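You operate a simulated robot arm through the tools that you are given. There is no shell and no other tool.

The job below is to be done with a simulated robot arm. You get a single attempt, and the scene is never put back.

TASK
Swap the black plug in the meter plate for the blue one.
Fine: switch off first; old plug in the black tray's middle well; switch on once the new one is in, then light the lamp by the green button; both dials stay. Set down upright: what you pick out.

Only the result counts: the job must be done as asked and must still hold three seconds after the hand-in. Knocking over, shifting, dropping, spilling or breaking anything else fails it.

THE ROBOT
A 6-joint arm with a two-finger parallel gripper, fixed in place. Base frame: the origin is at the foot of the arm, x ahead of it, y to its left, z up; the work surface is at about z = 0.85. Units: m, degrees, N and s.
With the tool pointing down near the work surface it reaches from about 0.24 to 0.64 m from the base axis. Its first joint turns from -66.0 to 66.0 degrees. Payload 2.7 kg.
Tool frame: the origin (TCP) lies between the finger pads and is the grasp point; the fingertips stand 0.023 m ahead of it; z points along the fingers, y is the line along which they close. Largest opening 0.094 m; finger width 0.038, thickness 0.01; the body of the gripper, 0.054 by 0.096 m, starts 0.039 m behind the TCP.
Orientation is told as [roll, pitch, yaw] about the base's x, y, z axes, in that order, counted from this pose: with the fingers straight down and closing along the base's y, the tool's x points along the base's -x, its y along +y and its z along -z.

THE INTERFACE
- The arm moves only by the tool drive_tool. Its argument "motion" is a list of rows, each an object (a shift or turn left out is 0, a gripper value left out holds the last) with "travel": the shift along the tool's x, y, z in m, a list of three; "turn": the turn, a rotation vector about the tool's x, y, z in degrees, a list of three; "hand": the gripper command, from -1 (fully open) to 1 (shut), values between in proportion. In form: [{"travel": [tx, ty, tz], "turn": [ax, ay, az], "hand": hand}, ...]. A call has 1 to 20 rows; each row shifts and turns the commanded pose from where the row before left it, along the tool's axes as they then stand. A row lasts 0.2 s, in which the tool goes at most 0.05 m and 8.6 degrees; a call with a longer step from one row to the next is refused whole, and so is a gripper value outside its range. Where a pose cannot be reached the arm comes as near as it can. A force on the tool above 90 N (or 10 N above the force at the start of the call, whichever is more), or a blocked arm, ends the call early, and 0.2 s more pass. Each finger travels about 0.045 m/s and halts on what it meets, pressing with about 21 N; the grip force reading is that of the motor and also rises with nothing between the fingers. The clock runs only during rows and for 0.2 s after the last one: add rows that do not move to give the fingers time. It gives the time, the measured TCP pose, the force on the tool (base axes), the opening and the grip force at its end, in the units of the frame above (readings bear some noise), with the torque about the TCP (base axes, N m) and any sound that the robot's microphone picked up.
- Cameras (640 x 400 px; columns grow to the right, rows downward): "scene" is fixed at [0.0696, -0.433, 1.4179]; the picture's right is [0.74, -0.68, 0.00], its down [-0.32, -0.35, -0.88] and it looks along [0.59, 0.65, -0.48] (base axes); focal length 274 px, centre (320, 200). "wrist" rides on the gripper at [0.087, 0.016, -0.075] in the tool frame; the picture's right is [-0.18, 0.98, 0.00], its down [-0.58, -0.11, -0.81] and it looks along [-0.79, -0.15, 0.59] (tool axes); focal length 243 px, centre (320, 200). There is no depth. A picture from a camera that has moved, and an enlarged one, comes with that camera's place and axes in the base frame and with its lens. The place of the scene camera against the robot may be out by one fixed shift of up to 0.018 m in any direction.
- camera(camera): a new picture of that camera. It takes no simulated time.
- enlarge(camera, box): a new picture of the part [left, top, right, bottom] of that camera's present view, enlarged. It takes no simulated time.
- job_done(): hands the job in; it is judged then, once.

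Nothing tells you positions but the pictures and the camera data. Unless the task says otherwise, let go and move clear before handing in.

The tools are called after "Request:" by a JSON object that holds its "method" and its "body". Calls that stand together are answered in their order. drive_tool: Moves the arm, as the interface text tells. Its arguments: {"type":"object","properties":{"motion":{"type":"array"}},"required":["motion"]} The other tools are called the same way: camera (camera) takes a picture; enlarge (camera, box) takes an enlarged picture of a part of a camera's view; job_done () hands the job in.

At the start:

```text
time: 0.0
ee_pos: [0.3552, -0.042, 1.2678]
tcp_rot: [0.0, 0.0, -0.1]
ft_force: [-0.9, -0.1, 0.5]
moment: [-0.01, 0.02, 0.0]
width: 0.0937
finger_force: 0.0
```

scene: 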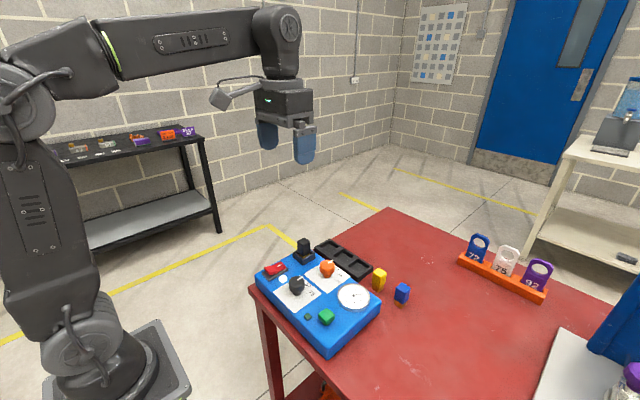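
wrist: 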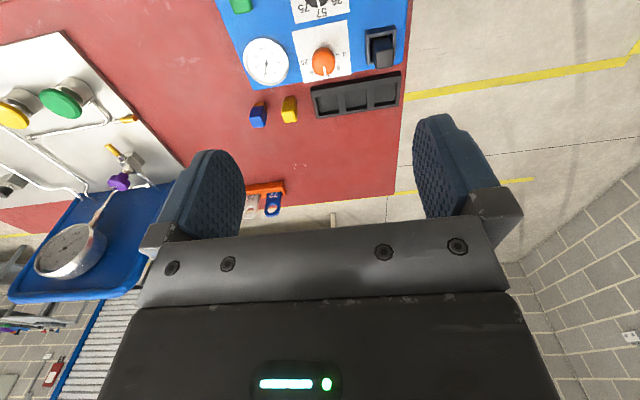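

I see a blue meter plate with a red switch, dials, a black plug, a green button, a black tray with three wells, and yellow and blue plugs on the red table. I'll enlarge the views to locate everything precisely.

Request:
{"method": "enlarge", "body": {"camera": "scene", "box": [240, 220, 430, 360]}}

Request:
{"method": "enlarge", "body": {"camera": "wrist", "box": [200, 0, 440, 150]}}

```text
2.86 times, centred on (335, 290) of scene
camera zoom: at [0.0696, -0.433, 1.4179], right [0.74, -0.68, 0.0], down [-0.32, -0.35, -0.88], along [0.59, 0.65, -0.48], focal length 784 px, centre (277, -57)
```

zoom: 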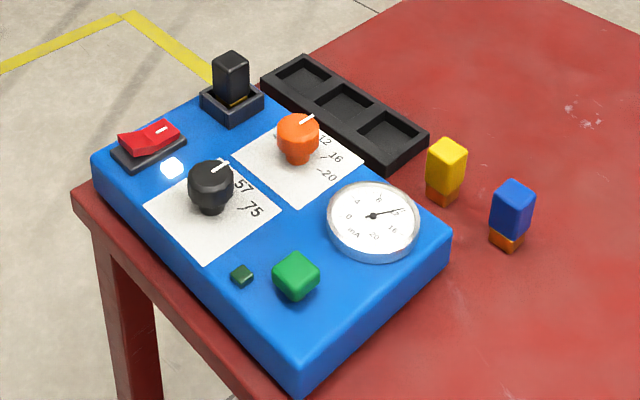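

```text
2.67 times, centred on (320, 75) of wrist
camera zoom: at [0.2707, -0.0277, 1.3421], right [0.18, 0.98, 0.0], down [0.58, -0.11, 0.81], along [0.79, -0.15, -0.59], focal length 647 px, centre (320, 533)
```

zoom: 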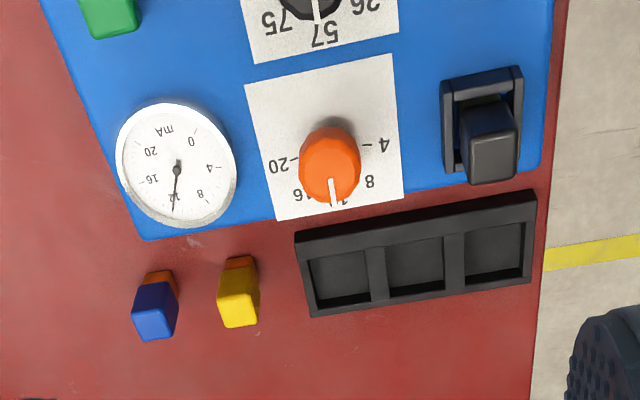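

The plugs stand free on the table and the black plug sits in a socket at the far left of the plate. I'll pull back and tilt the tool so the wrist camera sees the whole plate, switch included.

Request:
{"method": "drive_tool", "body": {"motion": [{"travel": [0.03, 0, 0]}, {"travel": [0.03, 0, 0], "turn": [0, 8, 0]}, {"turn": [0, 8, 0]}, {"turn": [0, 8, 0]}, {}]}}

Request:
{"method": "camera", "body": {"camera": "wrist"}}

```text
time: 1.2
ee_pos: [0.294, -0.0429, 1.2464]
tcp_rot: [0.0, 23.9, 0.0]
ft_force: [0.3, -0.1, 0.1]
moment: [-0.03, 0.0, -0.03]
width: 0.0941
finger_force: 0.1
out of reach, approached as far as the arm can: row 4
```

```text
taken
camera wrist: at [0.2456, -0.0291, 1.3493], right [0.17, 0.98, -0.08], down [0.86, -0.11, 0.5], along [0.49, -0.15, -0.86], focal length 243 px, centre (320, 200)
```

wrist: 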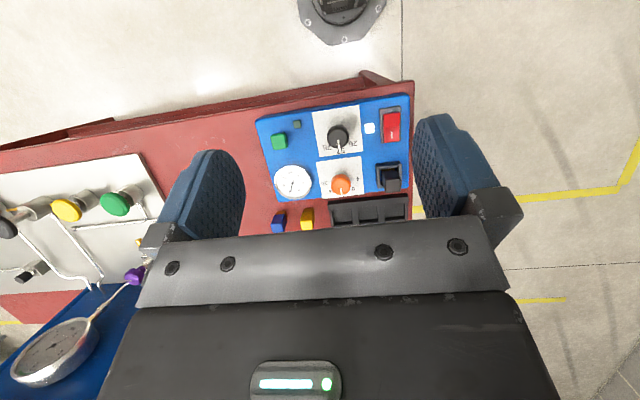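

Request:
{"method": "enlarge", "body": {"camera": "wrist", "box": [300, 90, 428, 170]}}

Request:
{"method": "enlarge", "body": {"camera": "wrist", "box": [250, 160, 418, 240]}}

Request:
{"method": "enlarge", "body": {"camera": "wrist", "box": [240, 80, 420, 240]}}

Request:
{"method": "enlarge", "body": {"camera": "scene", "box": [255, 230, 335, 290]}}

Request:
{"method": "enlarge", "body": {"camera": "scene", "box": [295, 230, 425, 320]}}

Request:
{"method": "enlarge", "body": {"camera": "scene", "box": [290, 290, 360, 340]}}

```text
5.00 times, centred on (364, 130) of wrist
camera zoom: at [0.2456, -0.0291, 1.3493], right [0.17, 0.98, -0.08], down [0.86, -0.11, 0.5], along [0.49, -0.15, -0.86], focal length 1213 px, centre (100, 550)
```

zoom: 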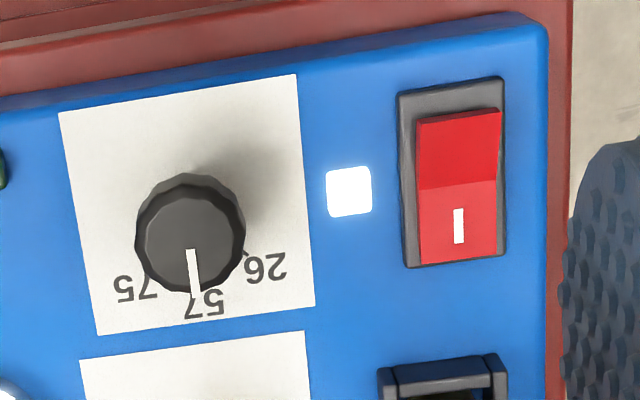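

```text
3.81 times, centred on (334, 200) of wrist
camera zoom: at [0.2456, -0.0291, 1.3493], right [0.17, 0.98, -0.08], down [0.86, -0.11, 0.5], along [0.49, -0.15, -0.86], focal length 924 px, centre (267, 200)
```

zoom: 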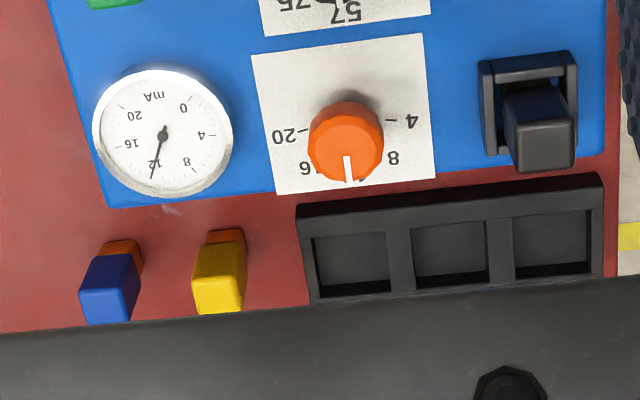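

```text
2.50 times, centred on (330, 160) of wrist
camera zoom: at [0.2456, -0.0291, 1.3493], right [0.17, 0.98, -0.08], down [0.86, -0.11, 0.5], along [0.49, -0.15, -0.86], focal length 606 px, centre (295, 300)
```

zoom: 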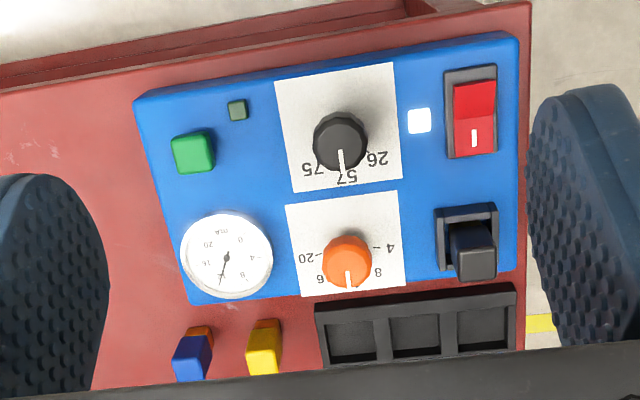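

```text
6.67 times, centred on (295, 260) of scene
camera zoom: at [0.0696, -0.433, 1.4179], right [0.74, -0.68, 0.0], down [-0.32, -0.35, -0.88], along [0.59, 0.65, -0.48], focal length 1830 px, centre (487, -200)
```

zoom: 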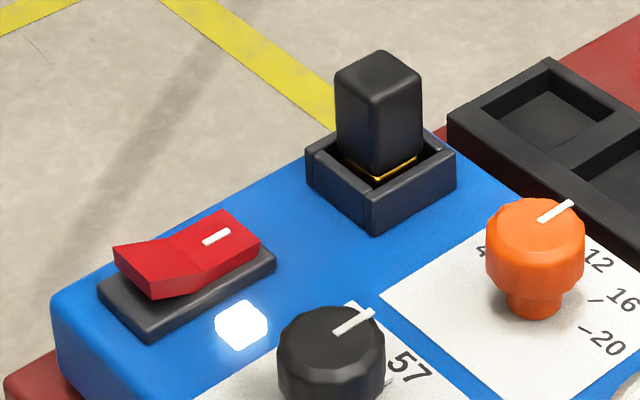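

```text
4.44 times, centred on (360, 275) of scene
camera zoom: at [0.0696, -0.433, 1.4179], right [0.74, -0.68, 0.0], down [-0.32, -0.35, -0.88], along [0.59, 0.65, -0.48], focal length 1220 px, centre (142, -133)
```

zoom: 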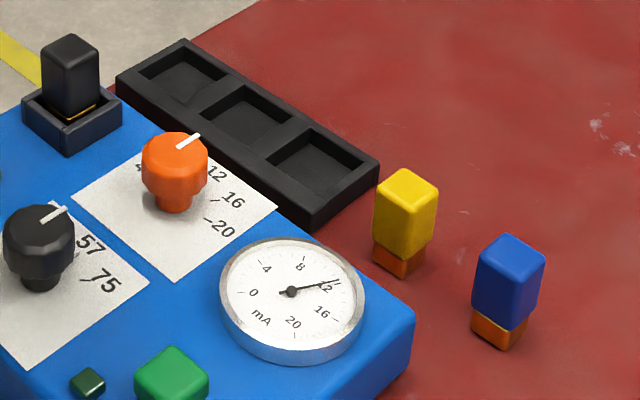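

```text
8.00 times, centred on (325, 315) of scene
camera zoom: at [0.0696, -0.433, 1.4179], right [0.74, -0.68, 0.0], down [-0.32, -0.35, -0.88], along [0.59, 0.65, -0.48], focal length 2196 px, centre (280, -720)
```

zoom: 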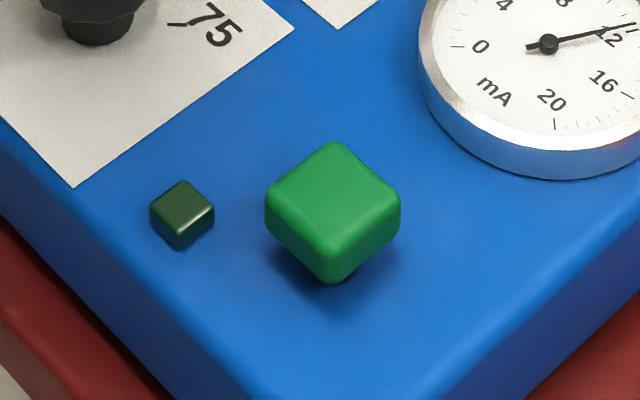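

The pilot light by the red switch is lit and the "I" half (away from the robot) is pressed, so it is ON; the OFF end is the near one. I'll level the tool again and come above the switch for a close look.

Request:
{"method": "drive_tool", "body": {"motion": [{"turn": [0, -8, 0], "hand": 1}, {"turn": [0, -8, 0]}, {"turn": [0, -8, 0]}, {"travel": [-0.007, 0.0147, 0.033]}, {"travel": [-0.007, 0.0147, 0.033]}, {"travel": [-0.007, 0.0147, 0.033]}, {"travel": [-0.007, 0.0147, 0.033]}, {"travel": [-0.007, 0.0147, 0.033]}, {"travel": [-0.006, 0.0145, 0.031]}, {}]}}

Request:
{"method": "camera", "body": {"camera": "wrist"}}

Request:
{"method": "camera", "body": {"camera": "scene"}}

```text
time: 3.4
ee_pos: [0.3337, 0.0466, 1.0466]
tcp_rot: [0.1, -0.1, -0.1]
ft_force: [-0.4, 0.4, 0.7]
moment: [-0.01, -0.02, 0.03]
width: 0.0
finger_force: 20.4
```

```text
taken
camera wrist: at [0.2478, 0.0618, 1.1211], right [0.18, 0.98, 0.0], down [0.58, -0.11, 0.81], along [0.79, -0.15, -0.59], focal length 243 px, centre (320, 200)
```

wrist: 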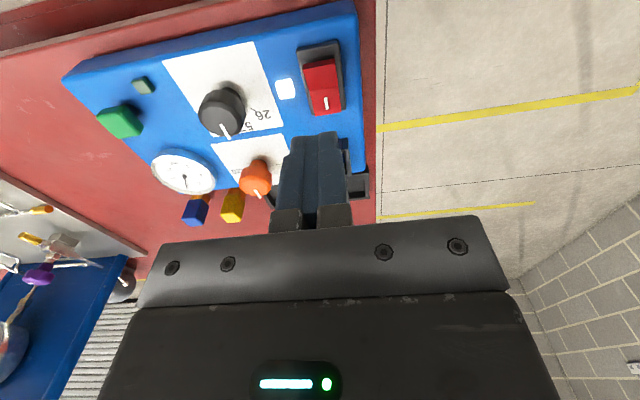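

```text
taken
```

scene: 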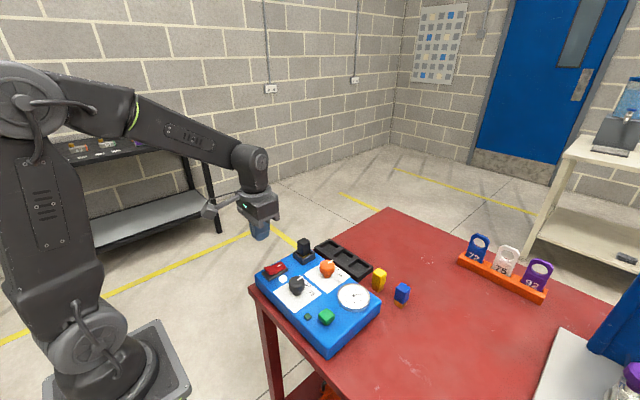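

Request:
{"method": "enlarge", "body": {"camera": "wrist", "box": [270, 30, 390, 105]}}

Request:
{"method": "enlarge", "body": {"camera": "wrist", "box": [60, 50, 220, 150]}}

```text
5.33 times, centred on (330, 68) of wrist
camera zoom: at [0.2478, 0.0618, 1.1211], right [0.18, 0.98, 0.0], down [0.58, -0.11, 0.81], along [0.79, -0.15, -0.59], focal length 1294 px, centre (267, 907)
```

zoom: 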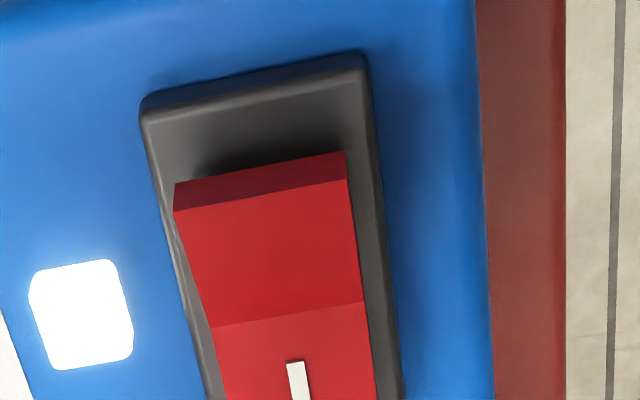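

```text
4.00 times, centred on (140, 100) of wrist
camera zoom: at [0.2478, 0.0618, 1.1211], right [0.18, 0.98, 0.0], down [0.58, -0.11, 0.81], along [0.79, -0.15, -0.59], focal length 970 px, centre (1040, 600)
```

zoom: 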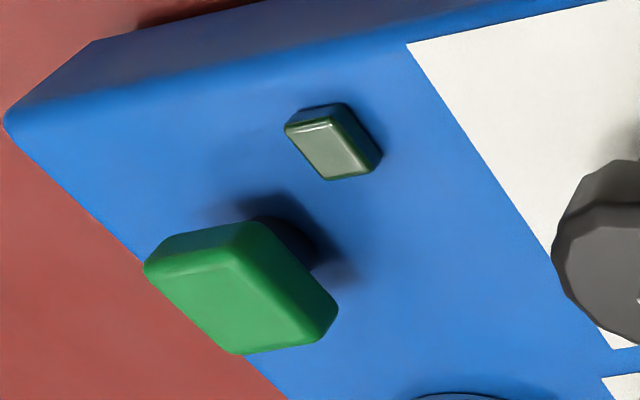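

The plate top is at about z = 0.90 and the raised (OFF) end of the rocker is near (0.336, 0.044, 0.928). I'll come down with closed fingers just above it and check.

Request:
{"method": "drive_tool", "body": {"motion": [{"travel": [0.002, -0.003, 0.04]}, {"travel": [0, 0, 0.038]}, {}]}}

Request:
{"method": "enlarge", "body": {"camera": "wrist", "box": [240, 60, 400, 160]}}

Request:
{"method": "enlarge", "body": {"camera": "scene", "box": [235, 210, 335, 290]}}

```text
time: 4.2
ee_pos: [0.3345, 0.0421, 0.9704]
tcp_rot: [0.0, 0.0, -0.1]
ft_force: [-0.8, -0.8, -0.4]
moment: [0.04, -0.02, 0.01]
width: 0.0003
finger_force: 21.3
```

```text
4.00 times, centred on (320, 110) of wrist
camera zoom: at [0.2485, 0.0563, 1.0451], right [0.18, 0.98, 0.0], down [0.58, -0.11, 0.81], along [0.79, -0.15, -0.59], focal length 970 px, centre (320, 560)
```

zoom: 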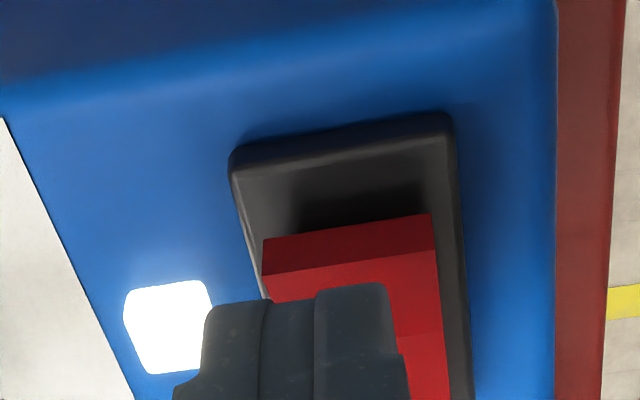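

```text
5.00 times, centred on (285, 250) of scene
camera zoom: at [0.0696, -0.433, 1.4179], right [0.74, -0.68, 0.0], down [-0.32, -0.35, -0.88], along [0.59, 0.65, -0.48], focal length 1372 px, centre (495, -50)
```

zoom: 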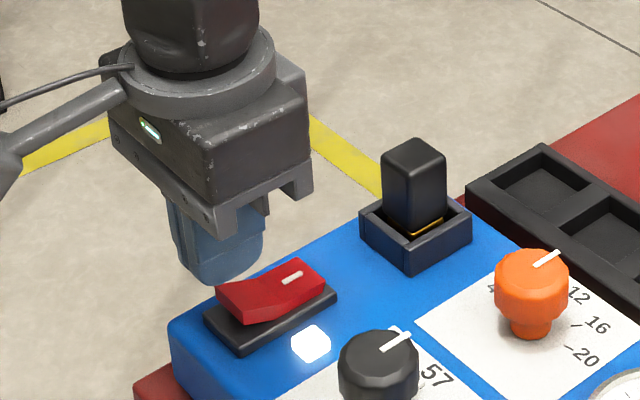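

The raised rocker end is about 4 mm to the left (+y) and 19 mm below the fingertips. I'll correct, then press down in small steps.

Request:
{"method": "drive_tool", "body": {"motion": [{"travel": [0.003, 0.0045, 0]}, {"travel": [0, 0, 0.012]}, {"travel": [0, 0, 0.003]}, {"travel": [0, 0, 0.003]}, {"travel": [0, 0, 0.003]}, {}]}}

Request:
{"method": "enlarge", "body": {"camera": "wrist", "box": [240, 60, 400, 160]}}

Request:
{"method": "enlarge", "body": {"camera": "scene", "box": [235, 210, 335, 290]}}

```text
time: 5.6
ee_pos: [0.3294, 0.047, 0.9514]
tcp_rot: [0.1, 0.1, 0.1]
ft_force: [-0.1, 0.0, 0.2]
moment: [0.02, 0.03, 0.01]
width: 0.0
finger_force: 21.3
```

```text
4.00 times, centred on (320, 110) of wrist
camera zoom: at [0.2443, 0.0607, 1.0249], right [0.18, 0.98, 0.0], down [0.58, -0.11, 0.81], along [0.79, -0.15, -0.59], focal length 970 px, centre (320, 560)
```

zoom: 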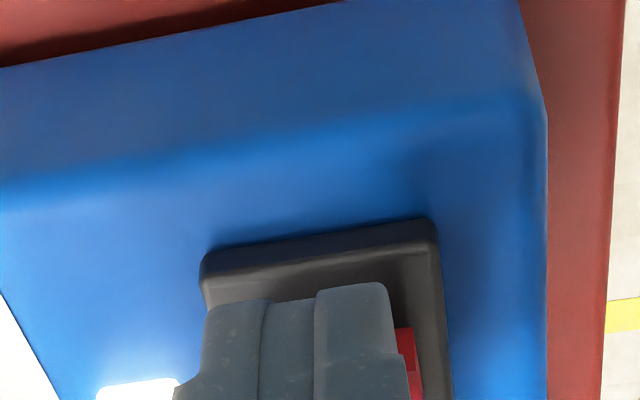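

```text
5.00 times, centred on (285, 250) of scene
camera zoom: at [0.0696, -0.433, 1.4179], right [0.74, -0.68, 0.0], down [-0.32, -0.35, -0.88], along [0.59, 0.65, -0.48], focal length 1372 px, centre (495, -50)
```

zoom: 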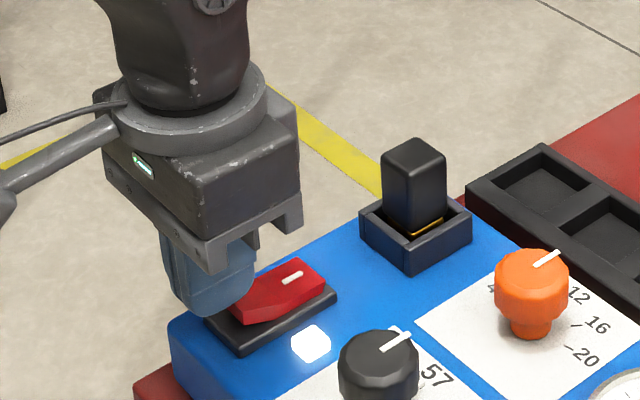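

The fingertips are right on the raised end with no force yet and the pilot lamp still lit. I'll keep pressing in small steps.

Request:
{"method": "drive_tool", "body": {"motion": [{"travel": [0, 0, 0.003]}, {"travel": [0, 0, 0.003]}, {}]}}

Request:
{"method": "enlarge", "body": {"camera": "scene", "box": [235, 210, 335, 290]}}

```text
time: 6.4
ee_pos: [0.3293, 0.0457, 0.9442]
tcp_rot: [0.1, 0.0, 0.0]
ft_force: [0.1, -0.5, 1.0]
moment: [-0.01, 0.01, 0.01]
width: 0.0
finger_force: 21.1
```

```text
5.00 times, centred on (285, 250) of scene
camera zoom: at [0.0696, -0.433, 1.4179], right [0.74, -0.68, 0.0], down [-0.32, -0.35, -0.88], along [0.59, 0.65, -0.48], focal length 1372 px, centre (495, -50)
```

zoom: 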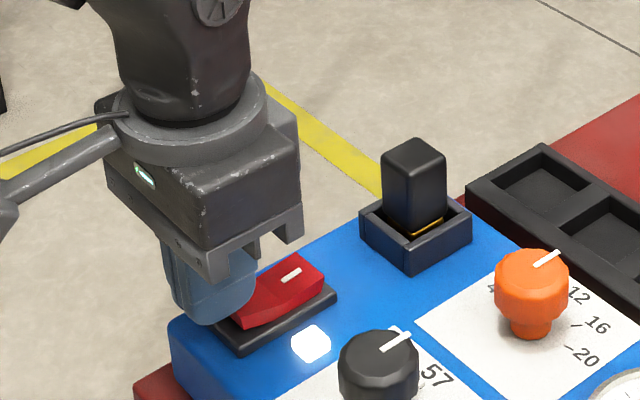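

Request:
{"method": "camera", "body": {"camera": "wrist"}}

Request:
{"method": "enlarge", "body": {"camera": "wrist", "box": [270, 90, 370, 150]}}

Request:
{"method": "enlarge", "body": {"camera": "scene", "box": [255, 245, 305, 285]}}

```text
taken
camera wrist: at [0.2443, 0.0606, 1.0193], right [0.18, 0.98, 0.0], down [0.58, -0.11, 0.81], along [0.79, -0.15, -0.59], focal length 243 px, centre (320, 200)
```

wrist: 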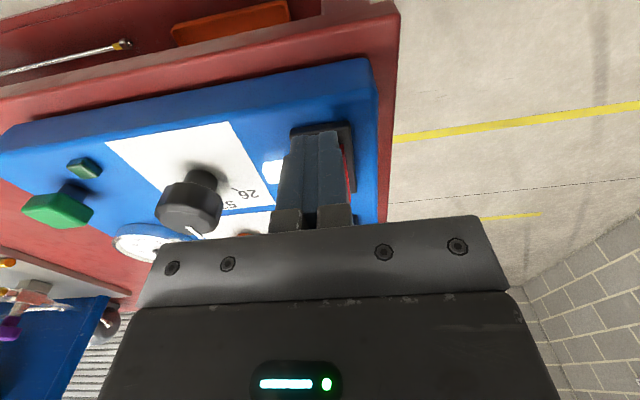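

```text
6.40 times, centred on (320, 120) of wrist
camera zoom: at [0.2443, 0.0606, 1.0193], right [0.18, 0.98, 0.0], down [0.58, -0.11, 0.81], along [0.79, -0.15, -0.59], focal length 1553 px, centre (320, 712)
```

zoom: 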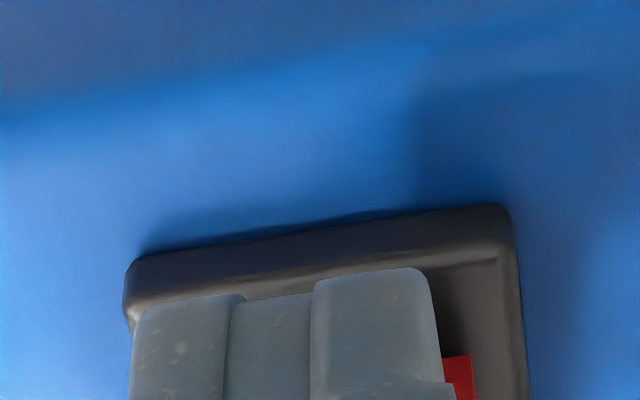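

```text
10.00 times, centred on (280, 265) of scene
camera zoom: at [0.0696, -0.433, 1.4179], right [0.74, -0.68, 0.0], down [-0.32, -0.35, -0.88], along [0.59, 0.65, -0.48], focal length 2745 px, centre (720, -450)
```

zoom: 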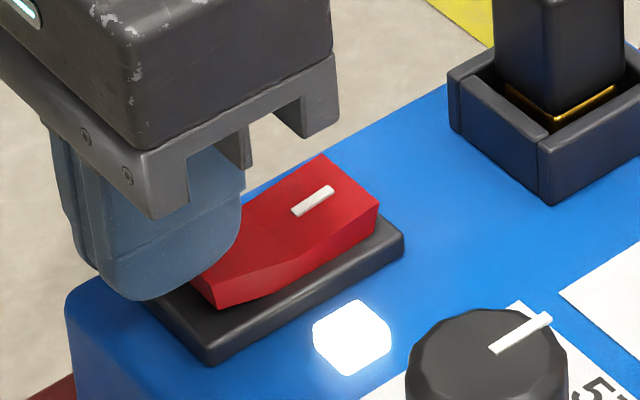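

The rocker has started to tilt, with the near end going down. I'll press on in small steps.

Request:
{"method": "drive_tool", "body": {"motion": [{"travel": [0, 0, 0.003]}, {"travel": [0, 0, 0.002]}, {}]}}

Request:
{"method": "enlarge", "body": {"camera": "scene", "box": [255, 245, 305, 285]}}

```text
time: 7.2
ee_pos: [0.3295, 0.0465, 0.9406]
tcp_rot: [0.0, 0.0, 0.0]
ft_force: [0.7, 0.1, -1.0]
moment: [0.0, -0.04, 0.03]
width: 0.0
finger_force: 20.2
```

```text
10.00 times, centred on (280, 265) of scene
camera zoom: at [0.0696, -0.433, 1.4179], right [0.74, -0.68, 0.0], down [-0.32, -0.35, -0.88], along [0.59, 0.65, -0.48], focal length 2745 px, centre (720, -450)
```

zoom: 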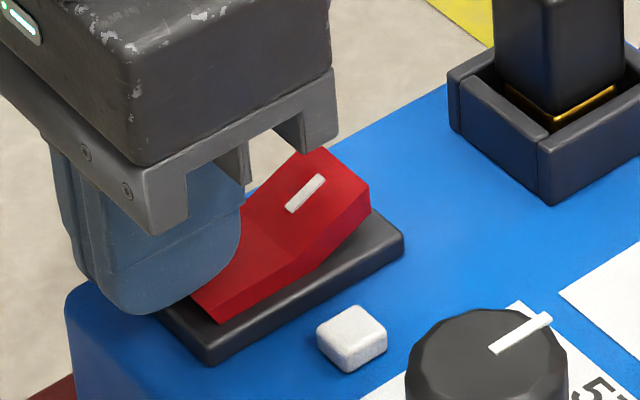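

The rocker has flipped and the pilot lamp went dark. I'll lift straight off and verify that it stays off.

Request:
{"method": "drive_tool", "body": {"motion": [{"travel": [0, 0, -0.02]}, {"travel": [0, 0, -0.04]}, {"travel": [0, 0, -0.04], "hand": -1}, {}, {}]}}

Request:
{"method": "enlarge", "body": {"camera": "scene", "box": [235, 220, 385, 340]}}

Request:
{"method": "camera", "body": {"camera": "wrist"}}

```text
time: 8.4
ee_pos: [0.3294, 0.0458, 1.0413]
tcp_rot: [0.0, 0.0, 0.0]
ft_force: [-0.2, 0.1, 0.1]
moment: [0.0, 0.02, 0.01]
width: 0.0687
finger_force: 0.1
```

```text
3.33 times, centred on (310, 280) of scene
camera zoom: at [0.0696, -0.433, 1.4179], right [0.74, -0.68, 0.0], down [-0.32, -0.35, -0.88], along [0.59, 0.65, -0.48], focal length 915 px, centre (353, -67)
```

zoom: 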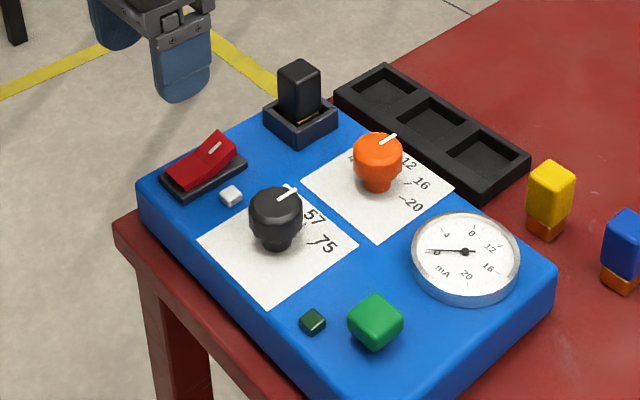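

```text
taken
camera wrist: at [0.244, 0.0617, 1.1154], right [0.18, 0.98, 0.0], down [0.58, -0.11, 0.81], along [0.79, -0.15, -0.59], focal length 243 px, centre (320, 200)
```

wrist: 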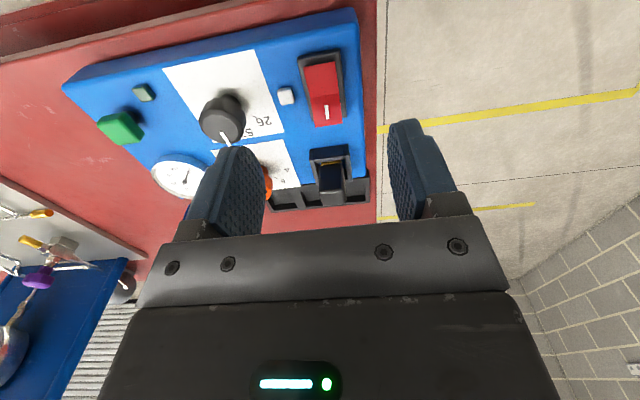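

The switch is off, the pilot light is dark and the meter reads zero. Next is the black plug, so I'll zoom in on the socket from here.

Request:
{"method": "enlarge", "body": {"camera": "wrist", "box": [280, 130, 390, 215]}}

Request:
{"method": "enlarge", "body": {"camera": "scene", "box": [275, 225, 335, 275]}}

```text
4.71 times, centred on (335, 172) of wrist
camera zoom: at [0.244, 0.0617, 1.1154], right [0.18, 0.98, 0.0], down [0.58, -0.11, 0.81], along [0.79, -0.15, -0.59], focal length 1142 px, centre (249, 329)
```

zoom: 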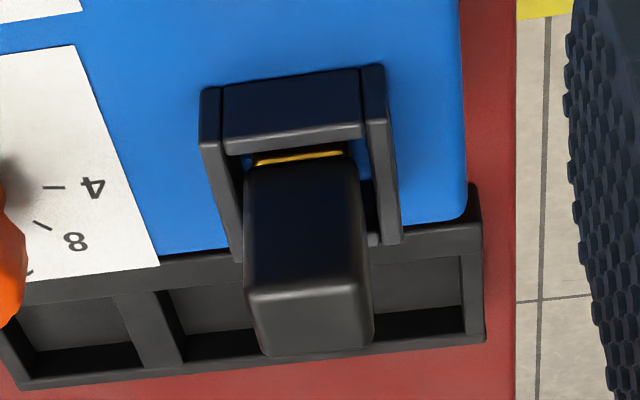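

```text
8.00 times, centred on (305, 250) of scene
camera zoom: at [0.0696, -0.433, 1.4179], right [0.74, -0.68, 0.0], down [-0.32, -0.35, -0.88], along [0.59, 0.65, -0.48], focal length 2196 px, centre (440, -200)
```

zoom: 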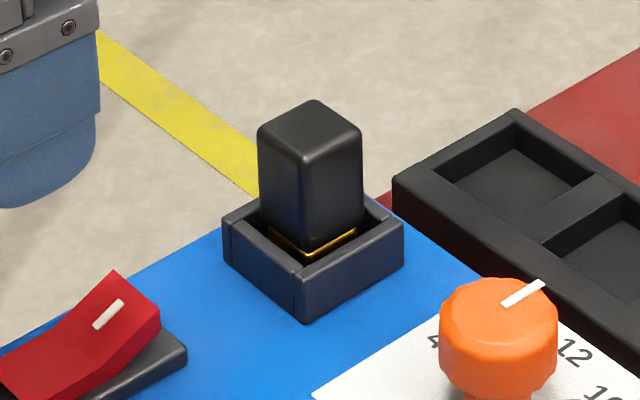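

The socket is square to the base axes and centred near (0.453, 0.038), with its rim at z ≈ 0.919 and the plug top at about 0.957. I'll bring the open gripper above it and check alignment.

Request:
{"method": "drive_tool", "body": {"motion": [{"travel": [-0.041, -0.0025, 0]}, {"travel": [-0.041, -0.0025, 0]}, {"travel": [-0.041, -0.003, 0]}, {"travel": [0, 0, 0.03]}, {}, {}]}}

Request:
{"method": "camera", "body": {"camera": "wrist"}}

Request:
{"method": "enlarge", "body": {"camera": "scene", "box": [265, 200, 345, 270]}}

```text
time: 9.8
ee_pos: [0.4535, 0.0384, 1.0112]
tcp_rot: [0.0, 0.0, 0.0]
ft_force: [0.1, -0.6, -0.1]
moment: [-0.02, 0.01, 0.01]
width: 0.0939
finger_force: 0.0
```

```text
taken
camera wrist: at [0.3675, 0.0525, 1.0853], right [0.18, 0.98, 0.0], down [0.58, -0.11, 0.81], along [0.79, -0.15, -0.59], focal length 243 px, centre (320, 200)
```

wrist: 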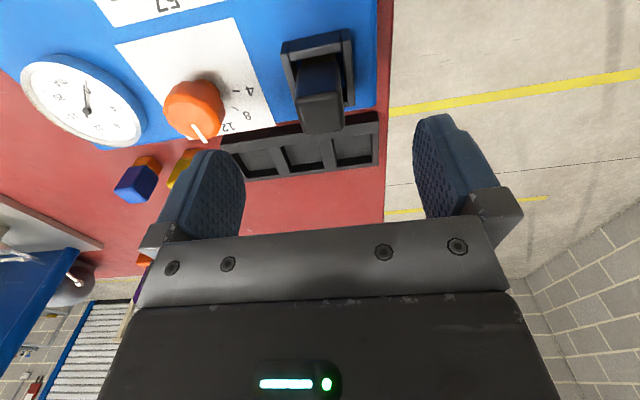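

```text
5.71 times, centred on (305, 235) of scene
camera zoom: at [0.0696, -0.433, 1.4179], right [0.74, -0.68, 0.0], down [-0.32, -0.35, -0.88], along [0.59, 0.65, -0.48], focal length 1568 px, centre (406, 0)
```

zoom: 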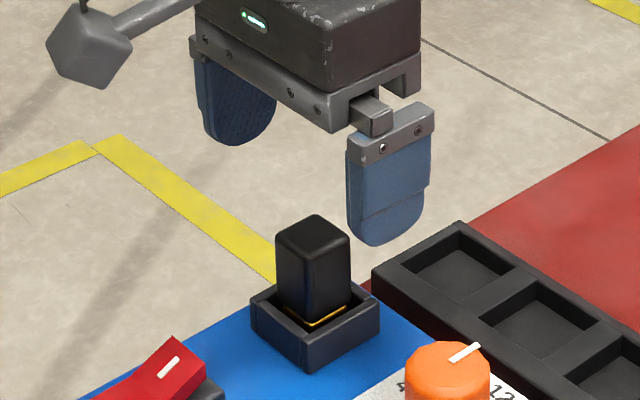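

Request:
{"method": "enlarge", "body": {"camera": "wrist", "box": [264, 20, 376, 90]}}

Request:
{"method": "enlarge", "body": {"camera": "wrist", "box": [216, 80, 392, 190]}}

```text
5.71 times, centred on (320, 55) of wrist
camera zoom: at [0.3675, 0.0525, 1.0853], right [0.18, 0.98, 0.0], down [0.58, -0.11, 0.81], along [0.79, -0.15, -0.59], focal length 1386 px, centre (320, 1029)
```

zoom: 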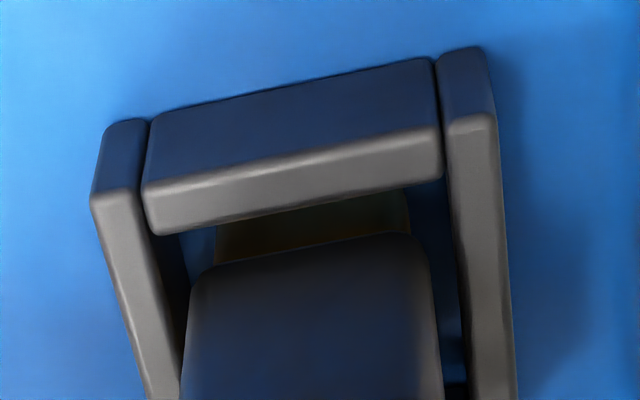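

```text
3.64 times, centred on (304, 135) of wrist
camera zoom: at [0.3675, 0.0525, 1.0853], right [0.18, 0.98, 0.0], down [0.58, -0.11, 0.81], along [0.79, -0.15, -0.59], focal length 882 px, centre (378, 436)
```

zoom: 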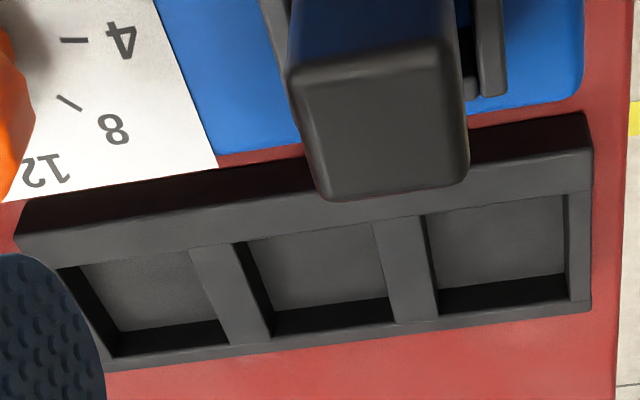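

The gripper is centred over the plug to within a millimetre or so. I'll lower until the tips are just above the socket rim and close on the plug.

Request:
{"method": "drive_tool", "body": {"motion": [{"travel": [0, 0, 0.03]}, {"travel": [0, 0, 0.025]}, {"travel": [0, 0, 0.0085]}, {}]}}

Request:
{"method": "enlarge", "body": {"camera": "scene", "box": [265, 200, 345, 270]}}

Request:
{"method": "camera", "body": {"camera": "wrist"}}

```text
time: 10.8
ee_pos: [0.4536, 0.038, 0.9474]
tcp_rot: [0.1, -0.1, 0.0]
ft_force: [-0.1, -0.3, 0.4]
moment: [0.01, 0.01, -0.03]
width: 0.0939
finger_force: 0.0
```

```text
5.71 times, centred on (305, 235) of scene
camera zoom: at [0.0696, -0.433, 1.4179], right [0.74, -0.68, 0.0], down [-0.32, -0.35, -0.88], along [0.59, 0.65, -0.48], focal length 1568 px, centre (406, 0)
```

zoom: 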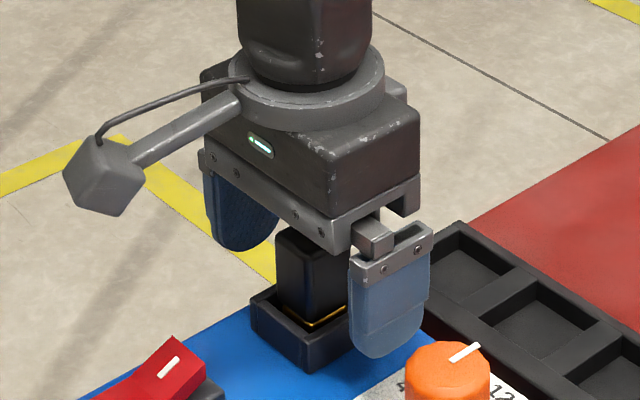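

```text
taken
camera wrist: at [0.368, 0.0531, 1.0212], right [0.18, 0.98, 0.0], down [0.58, -0.11, 0.81], along [0.79, -0.15, -0.59], focal length 243 px, centre (320, 200)
```

wrist: 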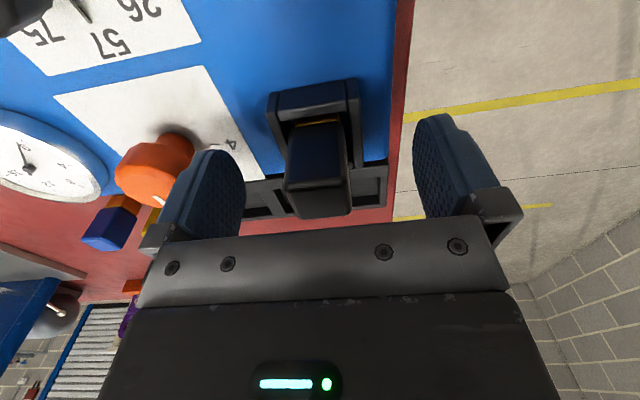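

Request:
{"method": "drive_tool", "body": {"motion": [{"hand": 1}, {}, {}, {}, {}, {}, {}]}}

Request:
{"method": "enlarge", "body": {"camera": "scene", "box": [265, 200, 345, 270]}}

Request:
{"method": "enlarge", "body": {"camera": "wrist", "box": [240, 70, 400, 220]}}

```text
time: 12.4
ee_pos: [0.4545, 0.0386, 0.9482]
tcp_rot: [0.0, 0.0, 0.0]
ft_force: [-0.9, -0.7, 1.2]
moment: [-0.05, -0.02, -0.02]
width: 0.0279
finger_force: 20.9
```

```text
5.71 times, centred on (305, 235) of scene
camera zoom: at [0.0696, -0.433, 1.4179], right [0.74, -0.68, 0.0], down [-0.32, -0.35, -0.88], along [0.59, 0.65, -0.48], focal length 1568 px, centre (406, 0)
```

zoom: 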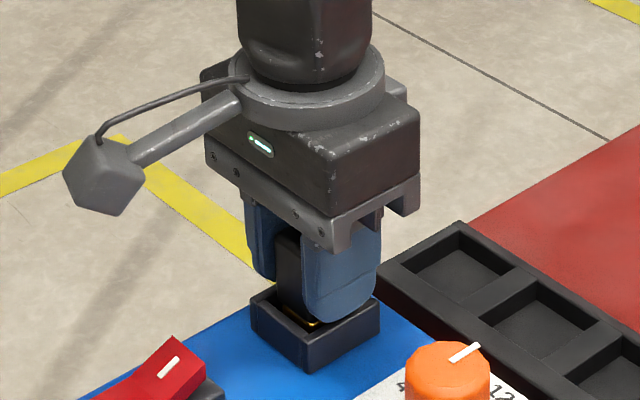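

```text
2.67 times, centred on (320, 145) of wrist
camera zoom: at [0.368, 0.0531, 1.0214], right [0.18, 0.98, 0.0], down [0.58, -0.11, 0.81], along [0.79, -0.15, -0.59], focal length 647 px, centre (320, 347)
```

zoom: 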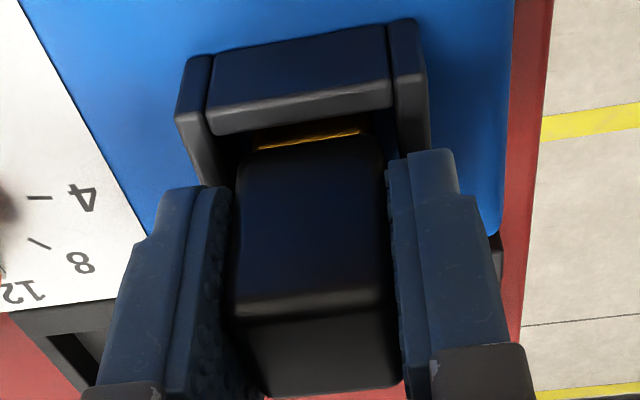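

The fingers are on the plug at 28 mm width. I'll pull it straight up gently.

Request:
{"method": "drive_tool", "body": {"motion": [{"travel": [0, 0, -0.004]}, {"travel": [0, 0, -0.006]}, {"travel": [0, 0, -0.01]}, {"travel": [0, 0, -0.01]}, {}]}}

Request:
{"method": "enlarge", "body": {"camera": "scene", "box": [265, 200, 345, 270]}}

```text
time: 13.6
ee_pos: [0.4523, 0.0366, 0.9772]
tcp_rot: [0.0, 0.0, 0.1]
ft_force: [-0.3, 0.1, -0.6]
moment: [0.01, -0.03, 0.01]
width: 0.0278
finger_force: 20.7
```

```text
5.71 times, centred on (305, 235) of scene
camera zoom: at [0.0696, -0.433, 1.4179], right [0.74, -0.68, 0.0], down [-0.32, -0.35, -0.88], along [0.59, 0.65, -0.48], focal length 1568 px, centre (406, 0)
```

zoom: 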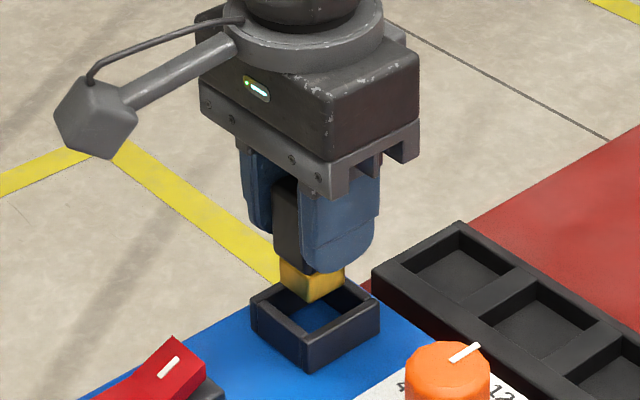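

The plug is out, showing a gold foot. I'll lift clear of everything and carry it over the tray's middle well.

Request:
{"method": "drive_tool", "body": {"motion": [{"travel": [0, 0, -0.02]}, {"travel": [0, 0, -0.02]}, {"travel": [-0.0275, -0.01, 0]}, {"travel": [-0.0275, -0.01, 0]}, {"travel": [-0.0275, -0.01, 0]}, {"travel": [-0.0275, -0.01, 0]}, {}]}}

Request:
{"method": "camera", "body": {"camera": "wrist"}}

Request:
{"method": "enlarge", "body": {"camera": "wrist", "box": [210, 20, 430, 170]}}

Request:
{"method": "enlarge", "body": {"camera": "scene", "box": [300, 200, 400, 290]}}

```text
time: 15.2
ee_pos: [0.5632, 0.0005, 1.0173]
tcp_rot: [0.0, 0.0, 0.1]
ft_force: [-0.1, 0.1, -1.1]
moment: [0.0, 0.01, 0.0]
width: 0.0276
finger_force: 21.0
```

```text
taken
camera wrist: at [0.4774, 0.0146, 1.0912], right [0.18, 0.98, 0.0], down [0.58, -0.11, 0.81], along [0.79, -0.15, -0.59], focal length 243 px, centre (320, 200)
```

wrist: 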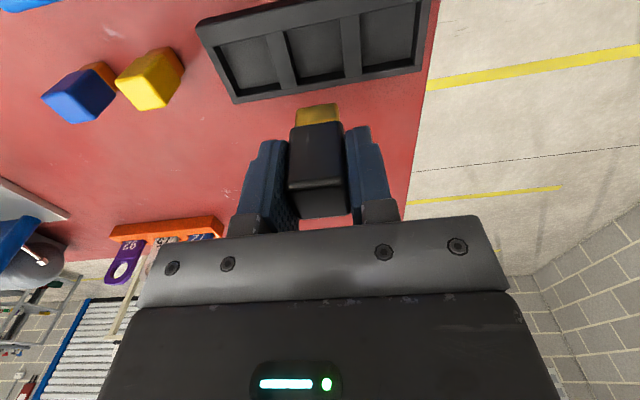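

```text
2.67 times, centred on (320, 95) of wrist
camera zoom: at [0.4774, 0.0146, 1.0912], right [0.18, 0.98, 0.0], down [0.58, -0.11, 0.81], along [0.79, -0.15, -0.59], focal length 647 px, centre (320, 480)
```

zoom: 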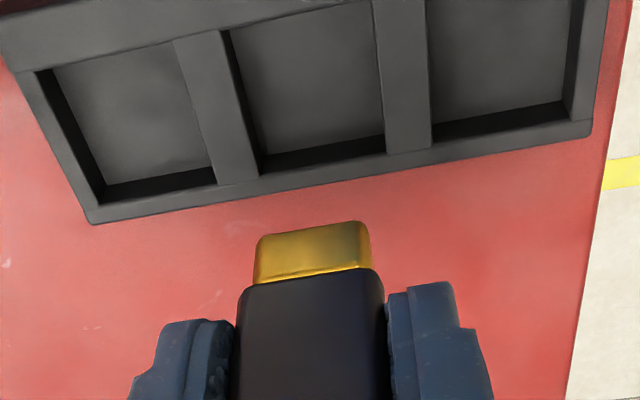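

```text
4.44 times, centred on (350, 245) of scene
camera zoom: at [0.0696, -0.433, 1.4179], right [0.74, -0.68, 0.0], down [-0.32, -0.35, -0.88], along [0.59, 0.65, -0.48], focal length 1220 px, centre (187, 0)
```

zoom: 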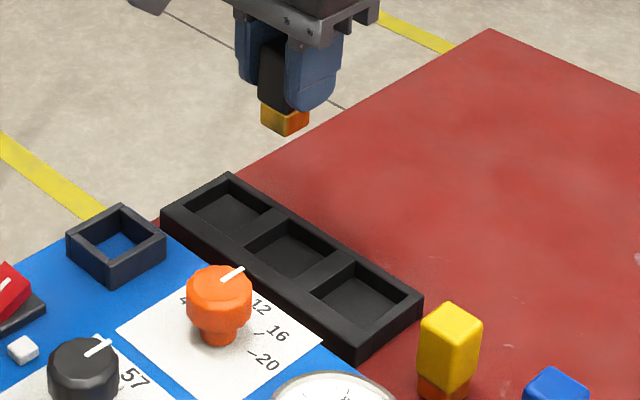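

The middle well's centre is about 5 mm further and 3.5 mm to the right of the plug, so I'll correct that. Then I'll lower to a bit above the well floor.

Request:
{"method": "drive_tool", "body": {"motion": [{"travel": [-0.0055, -0.0035, 0]}, {"travel": [0, 0, 0.035]}, {"travel": [0, 0, 0.035]}, {"travel": [0, 0, 0.025]}, {}]}}

Request:
{"method": "enlarge", "body": {"camera": "wrist", "box": [210, 40, 430, 190]}}

Request:
{"method": "enlarge", "body": {"camera": "scene", "box": [300, 200, 400, 290]}}

```text
time: 16.4
ee_pos: [0.5672, -0.0034, 0.9216]
tcp_rot: [0.0, 0.0, 0.0]
ft_force: [-0.4, 0.3, -1.0]
moment: [0.0, 0.02, -0.02]
width: 0.0278
finger_force: 21.3
```

```text
2.67 times, centred on (320, 115) of wrist
camera zoom: at [0.4828, 0.0111, 0.9958], right [0.18, 0.98, 0.0], down [0.58, -0.11, 0.81], along [0.79, -0.15, -0.59], focal length 647 px, centre (320, 427)
```

zoom: 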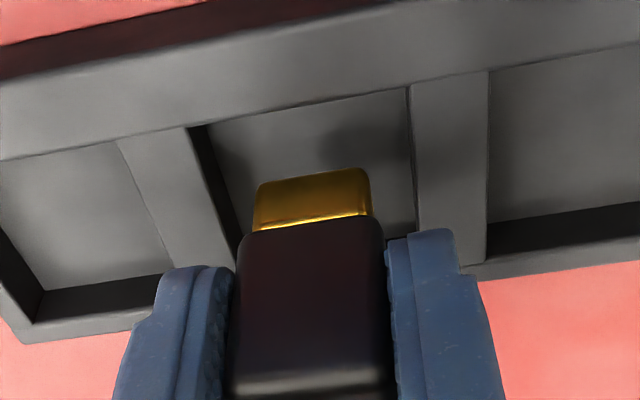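

```text
4.44 times, centred on (350, 245) of scene
camera zoom: at [0.0696, -0.433, 1.4179], right [0.74, -0.68, 0.0], down [-0.32, -0.35, -0.88], along [0.59, 0.65, -0.48], focal length 1220 px, centre (187, 0)
```

zoom: 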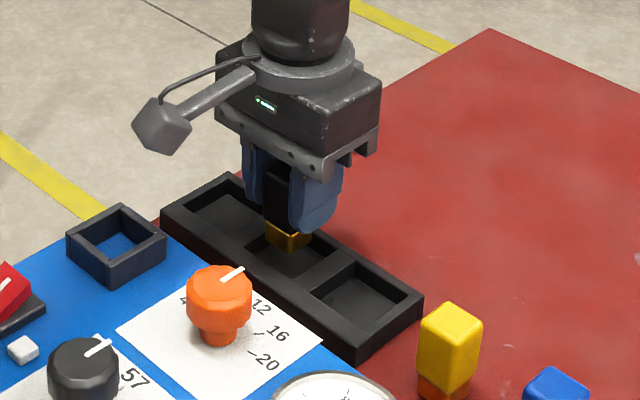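

The foot is lined up over the middle well. I'll lower to near its floor and feel for contact.

Request:
{"method": "drive_tool", "body": {"motion": [{"travel": [0, 0, 0.008]}, {"travel": [0, 0, 0.006]}, {"travel": [0, 0, 0.002]}, {}]}}

Request:
{"method": "enlarge", "body": {"camera": "wrist", "box": [210, 40, 430, 190]}}

Request:
{"method": "enlarge", "body": {"camera": "scene", "box": [330, 235, 390, 285]}}

```text
time: 17.4
ee_pos: [0.5696, -0.0047, 0.9069]
tcp_rot: [0.0, 0.0, 0.0]
ft_force: [0.0, 0.1, -0.6]
moment: [0.01, 0.03, 0.0]
width: 0.0276
finger_force: 21.5
```

```text
2.67 times, centred on (320, 115) of wrist
camera zoom: at [0.4831, 0.0101, 0.9802], right [0.18, 0.98, 0.0], down [0.58, -0.11, 0.81], along [0.79, -0.15, -0.59], focal length 647 px, centre (320, 427)
```

zoom: 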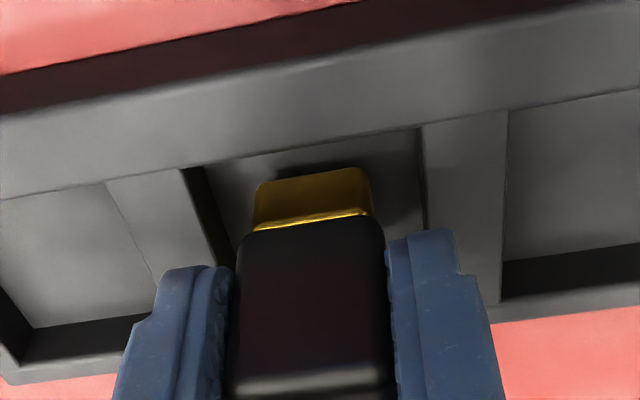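

```text
8.00 times, centred on (360, 260) of scene
camera zoom: at [0.0696, -0.433, 1.4179], right [0.74, -0.68, 0.0], down [-0.32, -0.35, -0.88], along [0.59, 0.65, -0.48], focal length 2196 px, centre (0, -280)
```

zoom: 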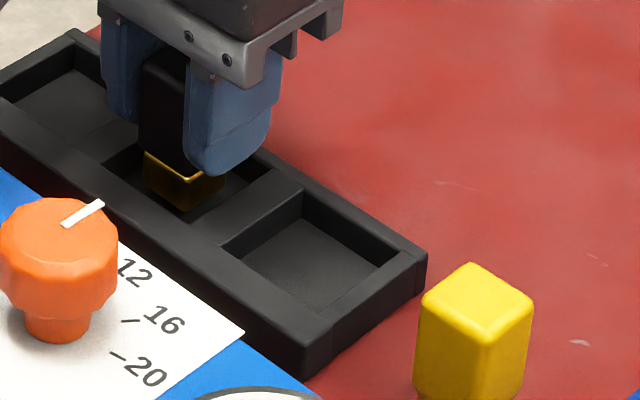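

Request:
{"method": "drive_tool", "body": {"motion": [{"travel": [0, 0, 0.002]}, {"travel": [0, 0, 0.0015]}, {}]}}

Request:
{"method": "enlarge", "body": {"camera": "wrist", "box": [260, 70, 370, 145]}}

```text
time: 18.2
ee_pos: [0.569, -0.0054, 0.9024]
tcp_rot: [0.0, 0.0, 0.0]
ft_force: [0.0, 0.0, -0.6]
moment: [0.02, -0.01, 0.03]
width: 0.0278
finger_force: 21.1
```

```text
5.33 times, centred on (315, 108) of wrist
camera zoom: at [0.4828, 0.01, 0.9764], right [0.18, 0.98, 0.0], down [0.58, -0.11, 0.81], along [0.79, -0.15, -0.59], focal length 1294 px, centre (347, 693)
```

zoom: 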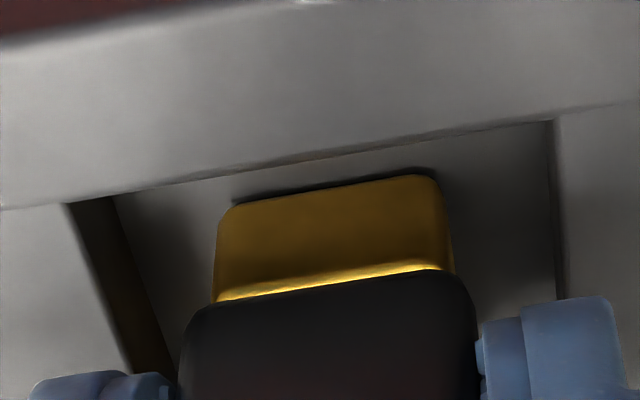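

Request:
{"method": "drive_tool", "body": {"motion": [{"travel": [0, 0, 0.0015]}, {}]}}

Request:
{"method": "enlarge", "body": {"camera": "wrist", "box": [260, 70, 370, 145]}}

```text
time: 18.8
ee_pos: [0.5675, -0.0047, 0.9013]
tcp_rot: [0.0, -0.1, 0.1]
ft_force: [-2.7, 0.0, 11.1]
moment: [0.0, 0.18, -0.02]
width: 0.028
finger_force: 20.9
```

```text
5.33 times, centred on (315, 108) of wrist
camera zoom: at [0.4826, 0.0099, 0.9761], right [0.18, 0.98, 0.0], down [0.58, -0.11, 0.81], along [0.79, -0.15, -0.59], focal length 1294 px, centre (347, 693)
```

zoom: 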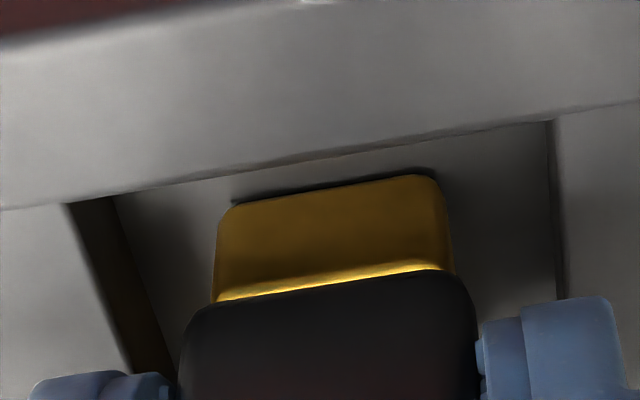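

The plug is resting on the well floor (11 N contact). I'll relieve the pressure slightly, open and lift away.

Request:
{"method": "drive_tool", "body": {"motion": [{"travel": [0, 0, -0.0012]}, {"hand": 0.2}, {}, {"hand": -0.2}, {}, {"hand": -1}, {}, {}]}}

Request:
{"method": "enlarge", "body": {"camera": "wrist", "box": [210, 60, 430, 210]}}

Request:
{"method": "enlarge", "body": {"camera": "scene", "box": [330, 235, 390, 285]}}

```text
time: 20.6
ee_pos: [0.5681, -0.005, 0.9023]
tcp_rot: [0.0, 0.0, 0.0]
ft_force: [0.1, 0.0, 0.7]
moment: [0.03, -0.02, -0.04]
width: 0.0941
finger_force: 0.1
```

```text
2.67 times, centred on (320, 135) of wrist
camera zoom: at [0.4824, 0.0095, 0.9766], right [0.18, 0.98, 0.0], down [0.58, -0.11, 0.81], along [0.79, -0.15, -0.59], focal length 647 px, centre (320, 373)
```

zoom: 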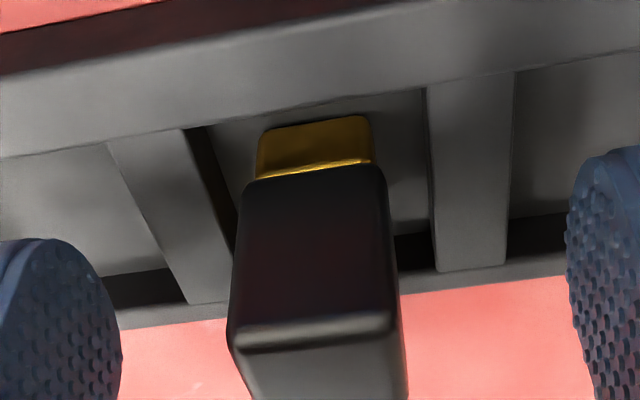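

```text
8.00 times, centred on (360, 260) of scene
camera zoom: at [0.0696, -0.433, 1.4179], right [0.74, -0.68, 0.0], down [-0.32, -0.35, -0.88], along [0.59, 0.65, -0.48], focal length 2196 px, centre (0, -280)
```

zoom: 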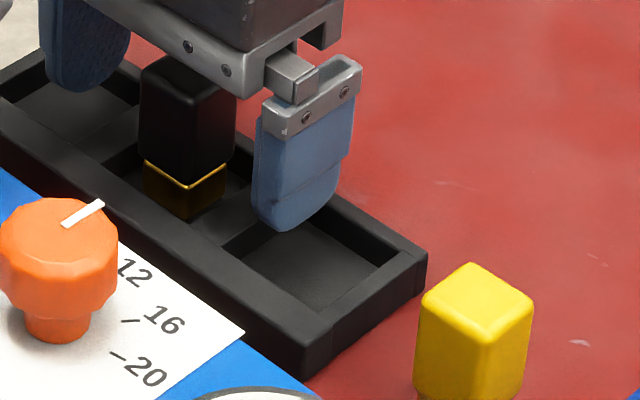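

The black plug stands upright in the middle well. I'll lift clear and move over to the blue plug.

Request:
{"method": "drive_tool", "body": {"motion": [{"travel": [0, 0, -0.03]}, {"travel": [0, 0, -0.045]}, {"travel": [0, 0, -0.04]}, {"travel": [0.005, -0.045, 0]}, {"travel": [0.005, -0.045, 0]}, {"travel": [0.005, -0.045, 0]}, {"travel": [0.005, -0.045, 0]}, {"travel": [0.003, -0.028, 0]}, {}]}}

Request:
{"method": "camera", "body": {"camera": "wrist"}}

Request:
{"method": "camera", "body": {"camera": "scene"}}

```text
time: 22.6
ee_pos: [0.5449, -0.2166, 1.0176]
tcp_rot: [0.0, 0.0, 0.1]
ft_force: [-0.7, -0.4, 0.2]
moment: [-0.02, 0.0, -0.04]
width: 0.0941
finger_force: 0.1
```

```text
taken
camera wrist: at [0.4594, -0.2011, 1.0927], right [0.18, 0.98, 0.0], down [0.58, -0.11, 0.81], along [0.79, -0.15, -0.59], focal length 243 px, centre (320, 200)
```

wrist: 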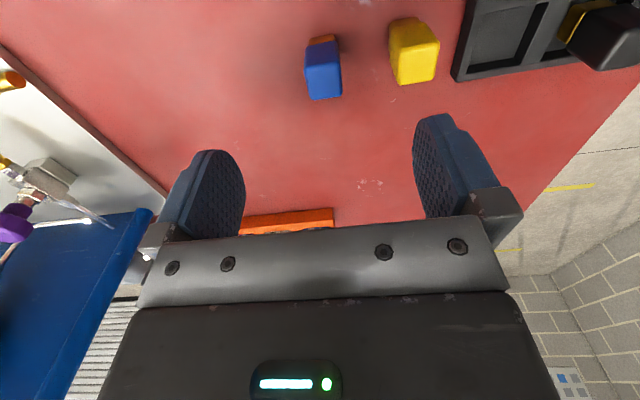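

```text
taken
```

scene: 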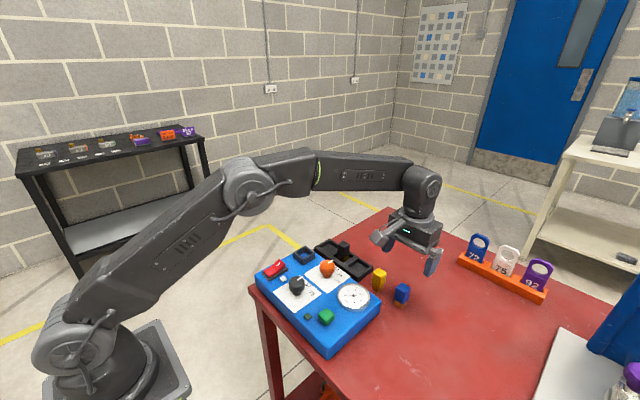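

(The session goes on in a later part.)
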